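You operate a simulated robot arm through the tools that you are given. There is no shell and no other tool. Be economical: measure what you need, move in short steps, check, and stop when the job is done.

Carry out the task below with a simulated robot arm. There is one attempt and no reset: what you move stays moved.

TASK
Shut the leaflet drawer.
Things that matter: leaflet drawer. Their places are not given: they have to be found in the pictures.

It is judged by the outcome, as a careful person would: the job done as asked, and still so three seconds after it is handed in. It fails if anything else is knocked over, pushed out of place, dropped, spilled or broken.

THE ROBOT
A 7-joint arm with a two-finger parallel gripper, fixed in place. Base frame: the origin is at the foot of the arm, x ahead of it, y to its left, z up; the work surface is at about z = 0.816. Lengths are in m, angles in rad, forces in N, time in s.
With the tool pointing down near the work surface it reaches from about 0.24 to 0.68 m from the base axis. Its first joint turns from -1.152 to 1.152 rad. Payload 2.4 kg.
Tool frame: the origin (TCP) lies between the finger pads and is the grasp point; the fingertips stand 0.03 m ahead of it; z points along the fingers, y is the line along which they close. The gripper opens to 0.094 m. The fingers are 0.028 m wide and 0.01 m thick; the gripper's body (0.05 by 0.096 m) begins 0.055 m behind the TCP.
Orientation is that of the tool frame in the base frame, as [roll, pitch, yaw] about the fixed x, y, z axes, in that order (R = Rz(yaw) Ry(pitch) Rx(roll)). With the fingers straight down and closing along the base's y, the tool's x points along the base's -x, its y along +y and its z along -z.

THE INTERFACE
- The arm moves only by the tool send_rows. Its argument "steps" is a list of rows, each a list of 7 numbers: the shift along the tool's x, y, z in cm, then the turn, a rotation vector about the tool's x, y, z in rad, then the opening, from 0 (shut) to 1 (fully open). In form: [[x, y, z, ax, ay, az, grip], ...]. A call has 1 to 12 rows; each row is the pose to reach, as a shift and turn from the pose commanded when the call began, along the tool's axes at that moment. A row lasts 0.2 s, in which the tool goes at most 0.05 m and 0.15 rad; a call with a longer step from one row to the next is refused whole, and so is a gripper value outside its range. A pose out of reach is approached as far as the arm can. The call stops where the force on the tool passes 40 N (or 10 N more than at its start, if that is more) or the arm is blocked; 0.2 s more then pass. The fingers move at their own pace (about 0.153 m/s each) and stop on an object; they squeeze with about 32 N. The grip force told is the motor's: it shows also when the fingers shut on nothing. Time passes only in rows, and 0.2 s behind the last, so rows that repeat a pose let the fingers close. It gives the time, the measured TCP pose, the force on the tool (base axes), the opening and the grip force at its end, in the units of the frame above (readings bear some noise), and new pictures: "views" is both (left out), scene, wrist or none.
- Cameras (640 x 400 px; columns grow to the right, rows downward): "scene" is fixed at [0.0292, 0.4621, 1.4626]; the picture's right is [-0.86, -0.51, 0.00], its down [-0.19, 0.32, -0.93] and it looks along [0.47, -0.80, -0.38] (base axes); focal length 373 px, centre (320, 200). "wrist" rides on the gripper at [-0.037, 0, -0.058] in the tool frame; the picture's right is [0.00, -1.00, 0.00], its down [0.97, 0.00, -0.24] and it looks along [0.24, 0.00, 0.97] (tool axes); focal length 218 px, centre (320, 200).
- point_at(camera, pixels): for up to 12 pixels [column, row] of the newest picture of that camera ("zoom" is the newest enlarged one), the place [x, y, z] in the base frame of the surface seen there, good to about 0.003 m. No time passes.
- close_up(camera, box): a new picture of the part [left, top, right, bottom] of that camera's present view, enlarged. No time passes.
- job_done(): hands the job in; it is judged then, once.

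Work in short steps. Measure before you move; look again where a grasp or a placing could have gone wrong, and mend it. You have 60 turns and 120 pictures in all, those below and enlarged ones among them. Open the gripper and draw the arm clear of the work before you hand the job in, unless the task says otherwise; then end with one line.

The tools are called after "Emit:" by a JSON object that holds its "api" and its "payload". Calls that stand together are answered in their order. send_rows: Moves the arm, as the interface text tells. Its arguments: {"type":"object","properties":{"steps":{"type":"array","items":{"type":"array","items":{"type":"number"}}},"views":{"type":"string","enum":["both","scene","wrist","none"]}},"required":["steps"]} The other tools are called the same way: point_at (camera, pixels) gives the place of the surface under pixels of a picture; close_up (camera, box) takes an enlarged picture of a part of a camera's view; job_done () hands the job in.

At the start:

```text
t: 0.0
tcp_pos: [0.3237, -0.2736, 1.0304]
tcp_rot: [3.142, 0.002, -3.141]
wrist_force: [-0.5, 0.5, 0.4]
width: 0.0942
grasp_force: 0.1
```

scene: 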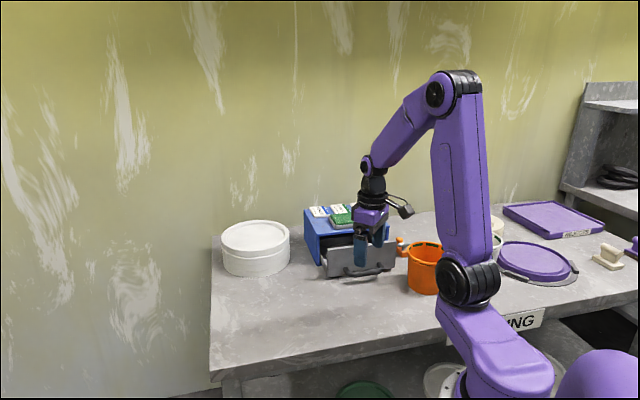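
wrist: 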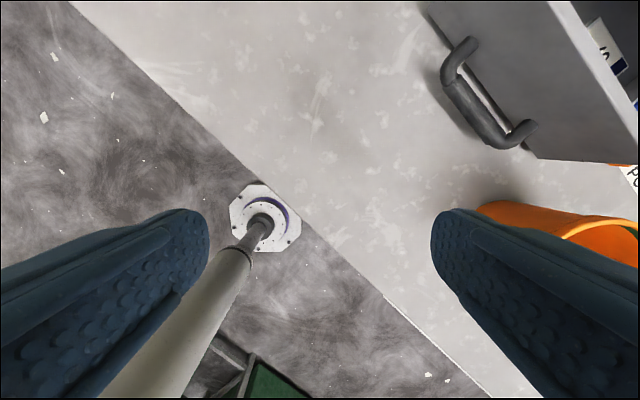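

The scene shows a blue cabinet with an open grey drawer near (355,255). I take a close-up and measure it.

Emit:
{"api": "close_up", "payload": {"camera": "scene", "box": [280, 180, 460, 300]}}

Emit:
{"api": "point_at", "payload": {"camera": "wrist", "pixels": [[455, 60], [490, 125], [525, 130], [550, 5], [636, 140], [590, 120], [540, 155], [636, 90], [490, 210], [600, 225], [580, 50], [445, 40]]}}

```text
3.33 times, centred on (370, 240) of scene
```

zoom: 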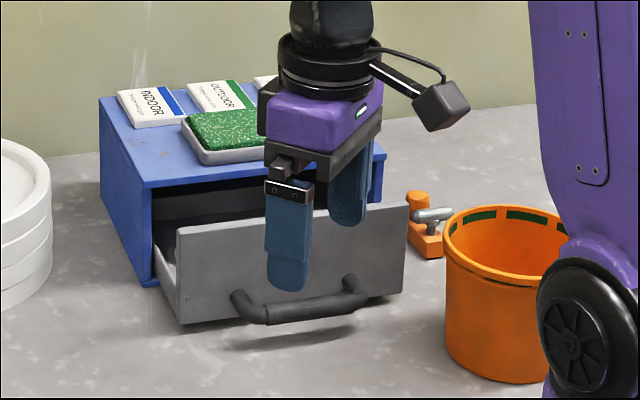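

```text
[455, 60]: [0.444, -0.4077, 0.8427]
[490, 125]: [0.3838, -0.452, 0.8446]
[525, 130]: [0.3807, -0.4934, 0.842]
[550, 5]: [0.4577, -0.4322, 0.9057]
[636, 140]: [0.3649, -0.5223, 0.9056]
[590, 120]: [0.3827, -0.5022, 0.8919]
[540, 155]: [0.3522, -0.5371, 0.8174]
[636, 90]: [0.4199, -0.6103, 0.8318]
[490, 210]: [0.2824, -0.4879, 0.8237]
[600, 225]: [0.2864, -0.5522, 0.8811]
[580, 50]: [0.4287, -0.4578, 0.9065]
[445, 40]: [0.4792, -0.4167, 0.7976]
```

The drawer front is oblique (about 45°). I measure the cabinet, the drawer and the handle in the zoom.

Emit:
{"api": "point_at", "payload": {"camera": "zoom", "pixels": [[147, 180], [384, 155], [150, 270], [100, 100], [182, 232], [404, 206], [183, 318], [402, 290], [240, 300], [352, 285], [300, 305], [230, 150]]}}

Emit:
{"api": "point_at", "payload": {"camera": "zoom", "pixels": [[200, 230], [390, 205], [175, 245], [165, 222], [428, 245], [413, 200], [450, 240], [215, 280], [380, 260], [220, 165], [290, 325], [120, 200]]}}

```text
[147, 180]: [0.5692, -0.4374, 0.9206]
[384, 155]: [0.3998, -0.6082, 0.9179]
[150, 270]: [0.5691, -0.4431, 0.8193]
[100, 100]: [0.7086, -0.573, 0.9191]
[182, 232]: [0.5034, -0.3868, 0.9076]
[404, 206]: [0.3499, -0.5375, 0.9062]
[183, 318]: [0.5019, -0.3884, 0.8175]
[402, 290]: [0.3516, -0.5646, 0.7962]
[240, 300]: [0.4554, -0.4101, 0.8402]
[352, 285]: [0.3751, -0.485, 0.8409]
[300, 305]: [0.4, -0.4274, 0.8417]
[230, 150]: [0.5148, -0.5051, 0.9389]
```

```text
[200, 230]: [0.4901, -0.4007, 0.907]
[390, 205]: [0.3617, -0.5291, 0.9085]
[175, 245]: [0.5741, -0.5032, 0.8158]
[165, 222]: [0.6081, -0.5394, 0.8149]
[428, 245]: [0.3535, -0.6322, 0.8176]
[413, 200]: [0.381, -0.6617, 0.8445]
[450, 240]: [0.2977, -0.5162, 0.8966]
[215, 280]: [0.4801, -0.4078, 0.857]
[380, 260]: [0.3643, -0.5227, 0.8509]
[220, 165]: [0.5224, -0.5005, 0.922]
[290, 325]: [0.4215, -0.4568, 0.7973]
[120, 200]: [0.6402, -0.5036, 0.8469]
```

The drawer stands about 8 cm out. The push direction is about (0.705, -0.709), and the handle bar's outer face is near (0.397, -0.431, 0.842). First I shut the fingers and turn the tool to line it up, well above everything.

Emit:
{"api": "send_rows", "payload": {"steps": [[0, 0, 0, 0, 0, 0.135, 0], [0, 0, 0, 0, 0, 0.27, 0], [0, 0, 0, 0, 0, 0.4, 0], [0, 0, 0, 0, 0, 0.53, 0], [0, 0, 0, 0, 0, 0.66, 0], [0, 0, 0, 0, 0, 0.788, 0], [0, 0, 0, 0, 0, 0.788, 0]], "views": "none"}}

Emit:
{"api": "send_rows", "payload": {"steps": [[0, 0, 0, 0, -0.12, 0, 0], [0, 0, 0, 0, -0.24, 0, 0], [0, 0, 0, 0, -0.35, 0, 0], [0, 0, 0, 0, -0.35, 0, 0]], "views": "both"}}

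```text
t: 1.6
tcp_pos: [0.3235, -0.273, 1.03]
tcp_rot: [3.14, 0.0, 2.352]
wrist_force: [0.0, 0.1, 0.3]
width: 0.0
grasp_force: 32.2
```

```text
t: 2.6
tcp_pos: [0.3232, -0.2735, 1.0305]
tcp_rot: [-3.141, 0.351, 2.355]
wrist_force: [0.5, -1.0, 0.8]
width: 0.0
grasp_force: 32.1
```

scene: 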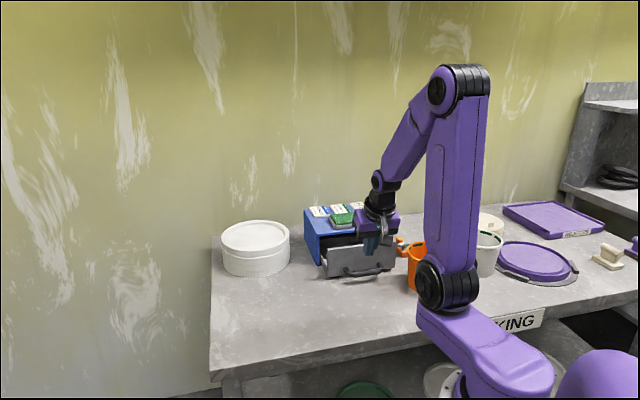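
wrist: 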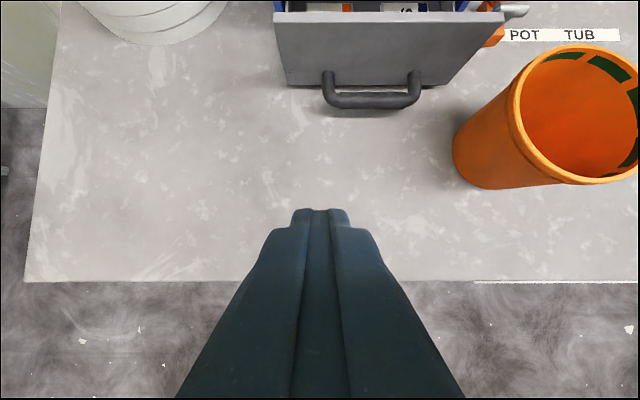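

The tool is aligned with the drawer. I measure the handle bar again at (330,98), (372,101) and (415,98).

Emit:
{"api": "point_at", "payload": {"camera": "wrist", "pixels": [[330, 98], [372, 101], [415, 98], [372, 106], [278, 20], [500, 20], [462, 140], [518, 110]]}}

```text
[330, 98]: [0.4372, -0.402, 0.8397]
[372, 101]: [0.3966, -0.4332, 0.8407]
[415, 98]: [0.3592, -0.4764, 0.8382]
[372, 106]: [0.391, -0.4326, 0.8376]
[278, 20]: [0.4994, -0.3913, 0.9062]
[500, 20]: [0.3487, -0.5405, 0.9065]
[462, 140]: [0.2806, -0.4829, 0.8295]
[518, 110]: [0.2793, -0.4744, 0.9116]
```

I move down to about 4 cm in front of the handle bar.

Emit:
{"api": "send_rows", "payload": {"steps": [[-0.65, -1.05, 3.33, 0, 0, 0, 0], [-1.3, -2.1, 6.67, 0, 0, 0, 0], [-1.95, -3.14, 10, 0, 0, 0, 0], [-2.6, -4.2, 13.3, 0, 0, 0, 0], [-3.2, -5.2, 16.7, 0, 0, 0, 0], [-3.91, -6.28, 20, 0, 0, 0, 0], [-3.91, -6.28, 20, 0, 0, 0, 0]], "views": "both"}}

```text
t: 4.2
tcp_pos: [0.3549, -0.3949, 0.8551]
tcp_rot: [3.141, 0.352, 2.353]
wrist_force: [-0.1, 0.9, -0.5]
width: 0.0001
grasp_force: 32.2
```

scene: 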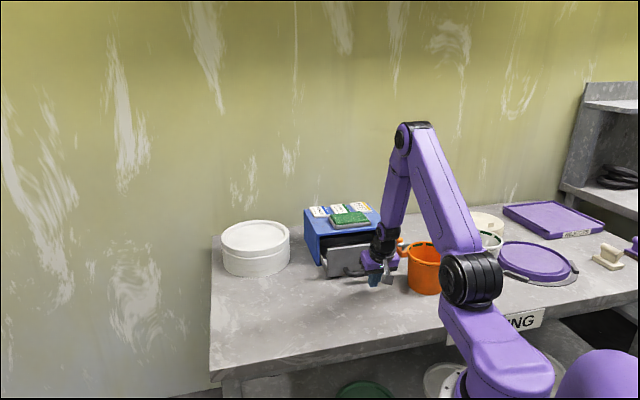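
wrist: 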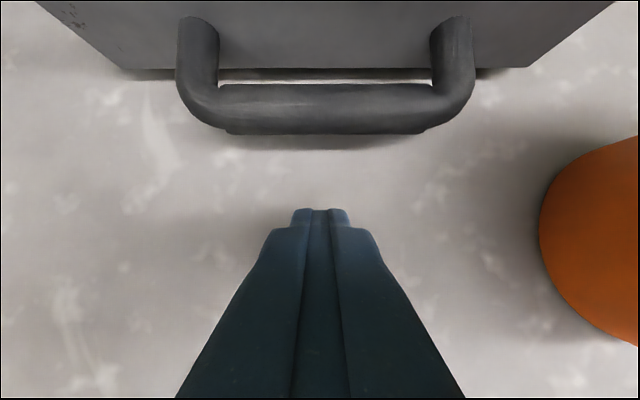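

The fingers are centred on the handle at the right height. I push slowly, 6 cm, along the drawer direction.

Emit:
{"api": "send_rows", "payload": {"steps": [[-0.94, 0, 0.34, 0, 0, 0, 0], [-1.88, 0, 0.69, 0, 0, 0, 0], [-2.35, 0, 0.86, 0, 0, 0, 0], [-2.82, 0, 1.03, 0, 0, 0, 0], [-3.29, 0, 1.2, 0, 0, 0, 0], [-3.76, 0, 1.37, 0, 0, 0, 0], [-4.23, 0, 1.54, 0, 0, 0, 0], [-4.7, 0, 1.72, 0, 0, 0, 0], [-5.17, 0, 1.89, 0, 0, 0, 0], [-5.63, 0, 2.06, 0, 0, 0, 0]], "views": "both"}}

```text
t: 6.4
tcp_pos: [0.395, -0.435, 0.8553]
tcp_rot: [-3.141, 0.351, 2.353]
wrist_force: [0.0, 2.3, -0.4]
width: 0.0001
grasp_force: 32.4
```

scene: 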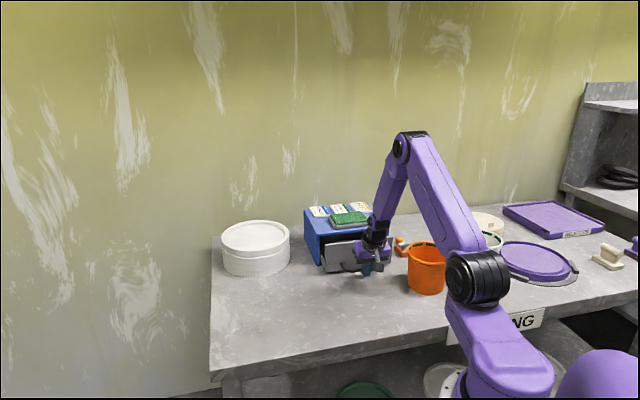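
wrist: 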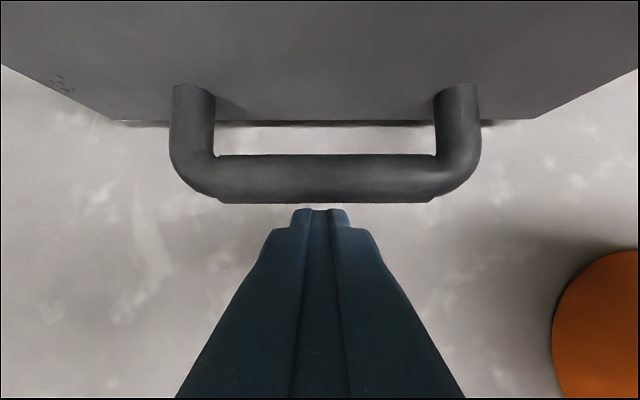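

The force is only about 2 N, with the fingers at or near the bar. I measure the front's position and whether the cabinet has moved.

Emit:
{"api": "close_up", "payload": {"camera": "scene", "box": [280, 180, 460, 300]}}

Emit:
{"api": "point_at", "payload": {"camera": "wrist", "pixels": [[320, 60], [320, 185], [200, 60], [440, 60]]}}

Emit:
{"api": "point_at", "payload": {"camera": "zoom", "pixels": [[147, 180], [182, 232], [100, 100], [200, 230]]}}

```text
3.33 times, centred on (370, 240) of scene
```

zoom: 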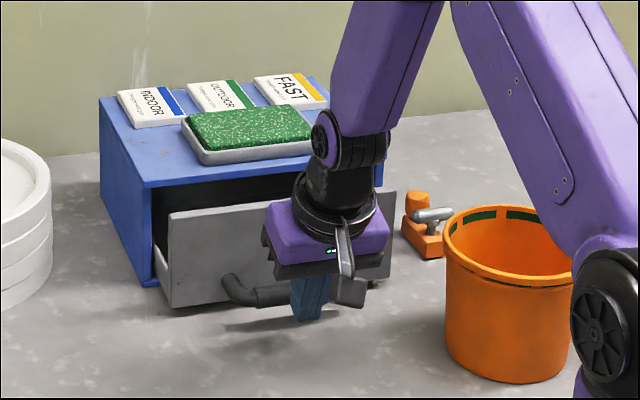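

```text
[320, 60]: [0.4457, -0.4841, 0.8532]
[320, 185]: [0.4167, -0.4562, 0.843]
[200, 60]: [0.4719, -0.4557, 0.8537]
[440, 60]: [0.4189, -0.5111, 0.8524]
```

```text
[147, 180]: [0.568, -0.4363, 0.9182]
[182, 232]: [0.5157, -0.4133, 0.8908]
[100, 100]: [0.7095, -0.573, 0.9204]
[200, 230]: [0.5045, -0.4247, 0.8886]
```

The drawer has moved 2.8 cm and the cabinet has not. About 5.5 cm remain, so I push 4.4 cm more.

Emit:
{"api": "send_rows", "payload": {"steps": [[-0.47, 0, 0.17, 0, 0, 0, 0], [-0.94, 0, 0.34, 0, 0, 0, 0], [-1.41, 0, 0.51, 0, 0, 0, 0], [-1.88, 0, 0.69, 0, 0, 0, 0], [-2.35, 0, 0.86, 0, 0, 0, 0], [-2.82, 0, 1.03, 0, 0, 0, 0], [-3.29, 0, 1.2, 0, 0, 0, 0], [-3.76, 0, 1.37, 0, 0, 0, 0], [-4.13, 0, 1.51, 0, 0, 0, 0]], "views": "wrist"}}

Emit:
{"api": "close_up", "payload": {"camera": "scene", "box": [280, 180, 460, 300]}}

Emit:
{"api": "point_at", "payload": {"camera": "wrist", "pixels": [[320, 60], [320, 185], [200, 60], [440, 60], [320, 20], [320, 5]]}}

Emit:
{"api": "point_at", "payload": {"camera": "zoom", "pixels": [[147, 180], [182, 232], [100, 100], [200, 230]]}}

```text
t: 8.4
tcp_pos: [0.4265, -0.4657, 0.8561]
tcp_rot: [-3.141, 0.352, 2.353]
wrist_force: [-1.3, 0.4, 1.1]
width: 0.0
grasp_force: 32.1
```

wrist: 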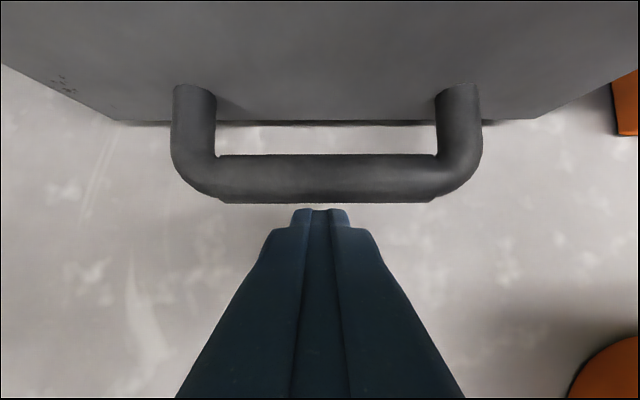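

```text
3.33 times, centred on (370, 240) of scene
```

zoom: 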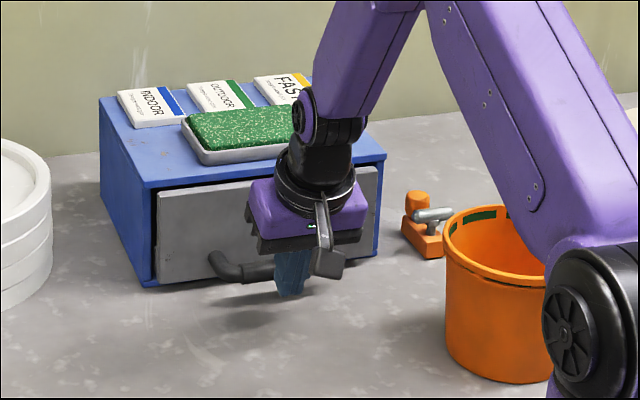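

```text
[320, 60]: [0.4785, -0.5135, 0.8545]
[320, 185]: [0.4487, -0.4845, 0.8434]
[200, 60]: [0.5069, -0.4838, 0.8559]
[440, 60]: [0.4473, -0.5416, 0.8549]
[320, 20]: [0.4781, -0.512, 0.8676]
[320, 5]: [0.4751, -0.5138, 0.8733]
```

```text
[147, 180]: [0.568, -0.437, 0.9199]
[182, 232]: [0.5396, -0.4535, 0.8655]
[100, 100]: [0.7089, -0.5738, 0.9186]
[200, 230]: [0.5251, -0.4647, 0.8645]
```

The front is about 1 cm from flush and the cabinet has not moved. I creep forward in small steps.

Emit:
{"api": "send_rows", "payload": {"steps": [[-0.19, 0, 0.07, 0, 0, 0, 0], [-0.38, 0, 0.14, 0, 0, 0, 0], [-0.56, 0, 0.21, 0, 0, 0, 0], [-0.75, 0, 0.27, 0, 0, 0, 0], [-0.85, 0, 0.31, 0, 0, 0, 0], [-0.94, 0, 0.34, 0, 0, 0, 0]], "views": "none"}}

Emit:
{"api": "close_up", "payload": {"camera": "scene", "box": [280, 180, 460, 300]}}

Emit:
{"api": "point_at", "payload": {"camera": "zoom", "pixels": [[147, 180], [182, 232], [100, 100], [200, 230]]}}

```text
t: 9.8
tcp_pos: [0.4334, -0.4718, 0.8542]
tcp_rot: [-3.141, 0.351, 2.356]
wrist_force: [-1.2, 1.8, -1.5]
width: 0.0
grasp_force: 32.3
```

```text
3.33 times, centred on (370, 240) of scene
```

zoom: 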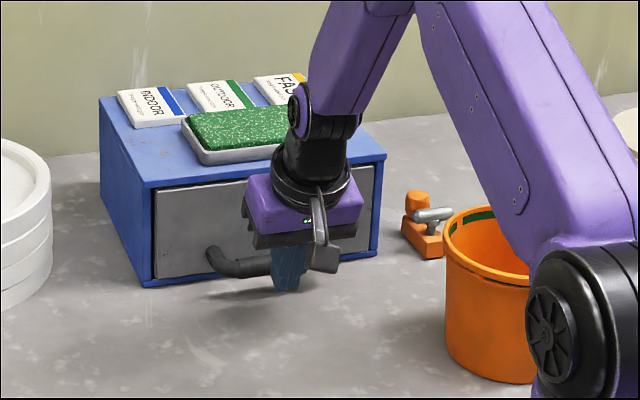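

```text
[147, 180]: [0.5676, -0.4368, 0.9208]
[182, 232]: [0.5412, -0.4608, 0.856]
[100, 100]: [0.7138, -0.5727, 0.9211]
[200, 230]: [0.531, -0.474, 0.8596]
```

It looks nearly flush and there is no stop force yet. I keep creeping in 1.5 mm steps to feel for the stop.

Emit:
{"api": "send_rows", "payload": {"steps": [[-0.14, 0, 0.05, 0, 0, 0, 0], [-0.28, 0, 0.1, 0, 0, 0, 0], [-0.38, 0, 0.14, 0, 0, 0, 0]], "views": "none"}}

Emit:
{"api": "close_up", "payload": {"camera": "scene", "box": [300, 200, 400, 270]}}

```text
t: 10.6
tcp_pos: [0.434, -0.4732, 0.8539]
tcp_rot: [3.141, 0.341, 2.352]
wrist_force: [-13.0, 14.7, 0.9]
width: 0.0
grasp_force: 31.9
```

```text
5.71 times, centred on (350, 235) of scene
```

zoom: 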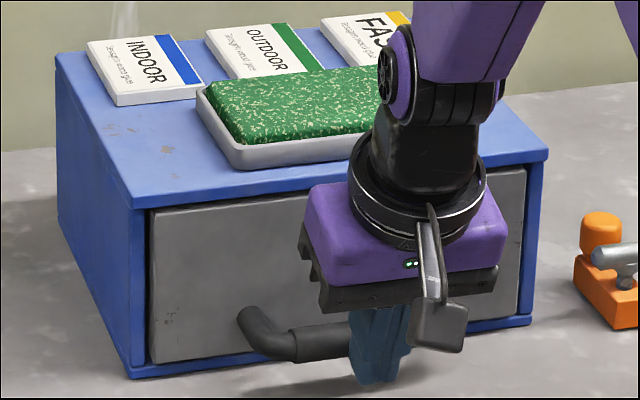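

The force rose to about 20 N with no further motion, so the drawer is at its stop and flush. I back straight out, then rise.

Emit:
{"api": "send_rows", "payload": {"steps": [[0.94, 0, -0.34, 0, 0, 0, 0], [2.8, 0, -1.03, 0, 0, 0, 0], [4.7, 0, -1.72, 0, 0, 0, 0], [7.5, 0, -2.75, 0, 0, 0, 0], [7.5, 0, -6, 0, 0, 0, 0], [7.5, 0, -10, 0, 0, 0, 0.3], [7.5, 0, -14, 0, 0, 0, 0.6], [7.5, 0, -18, 0, 0, 0, 1], [7.5, 0, -18, 0, 0, 0, 1]], "views": "both"}}

Emit:
{"api": "close_up", "payload": {"camera": "scene", "box": [280, 180, 460, 300]}}

Emit:
{"api": "point_at", "payload": {"camera": "zoom", "pixels": [[147, 180], [175, 220], [100, 100], [200, 230], [345, 230]]}}

```text
t: 12.6
tcp_pos: [0.3427, -0.3845, 1.0005]
tcp_rot: [3.141, 0.349, 2.354]
wrist_force: [0.1, 0.3, 0.0]
width: 0.0943
grasp_force: 0.0
```

scene: 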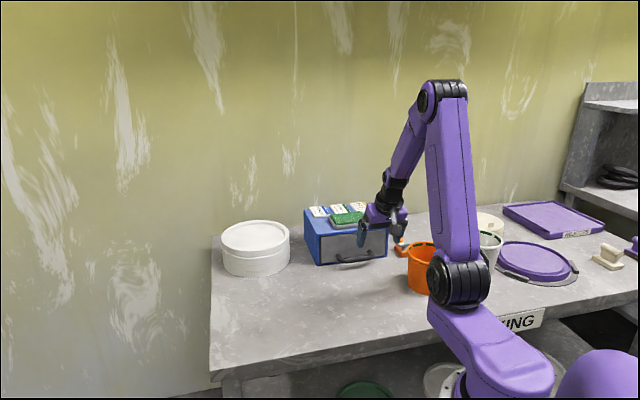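
wrist: 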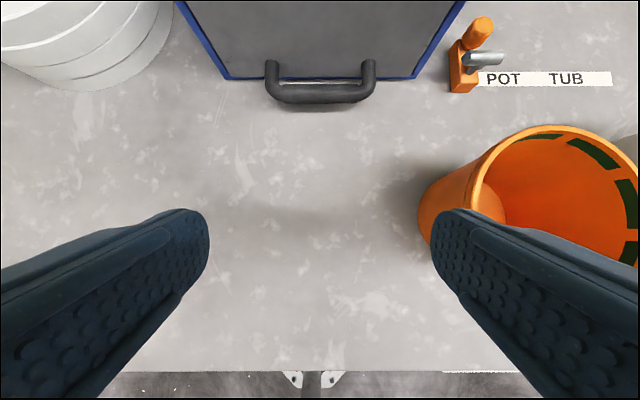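

```text
3.33 times, centred on (370, 240) of scene
```

zoom: 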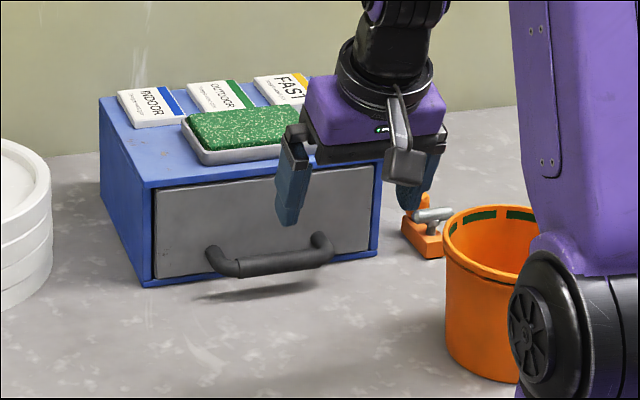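

```text
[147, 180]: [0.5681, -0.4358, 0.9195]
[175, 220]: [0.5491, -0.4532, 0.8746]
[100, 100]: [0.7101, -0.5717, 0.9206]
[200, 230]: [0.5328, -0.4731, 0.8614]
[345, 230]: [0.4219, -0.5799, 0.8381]
```

The drawer front is flush with the cabinet, nothing else has moved, and the arm is clear with the gripper open.

Emit:
{"api": "job_done", "payload": {}}

```text
The job is handed in.
```

The leaflet drawer is shut: I pushed it to its stop, its front sits flush with the cabinet, and the pictures show nothing else moved.
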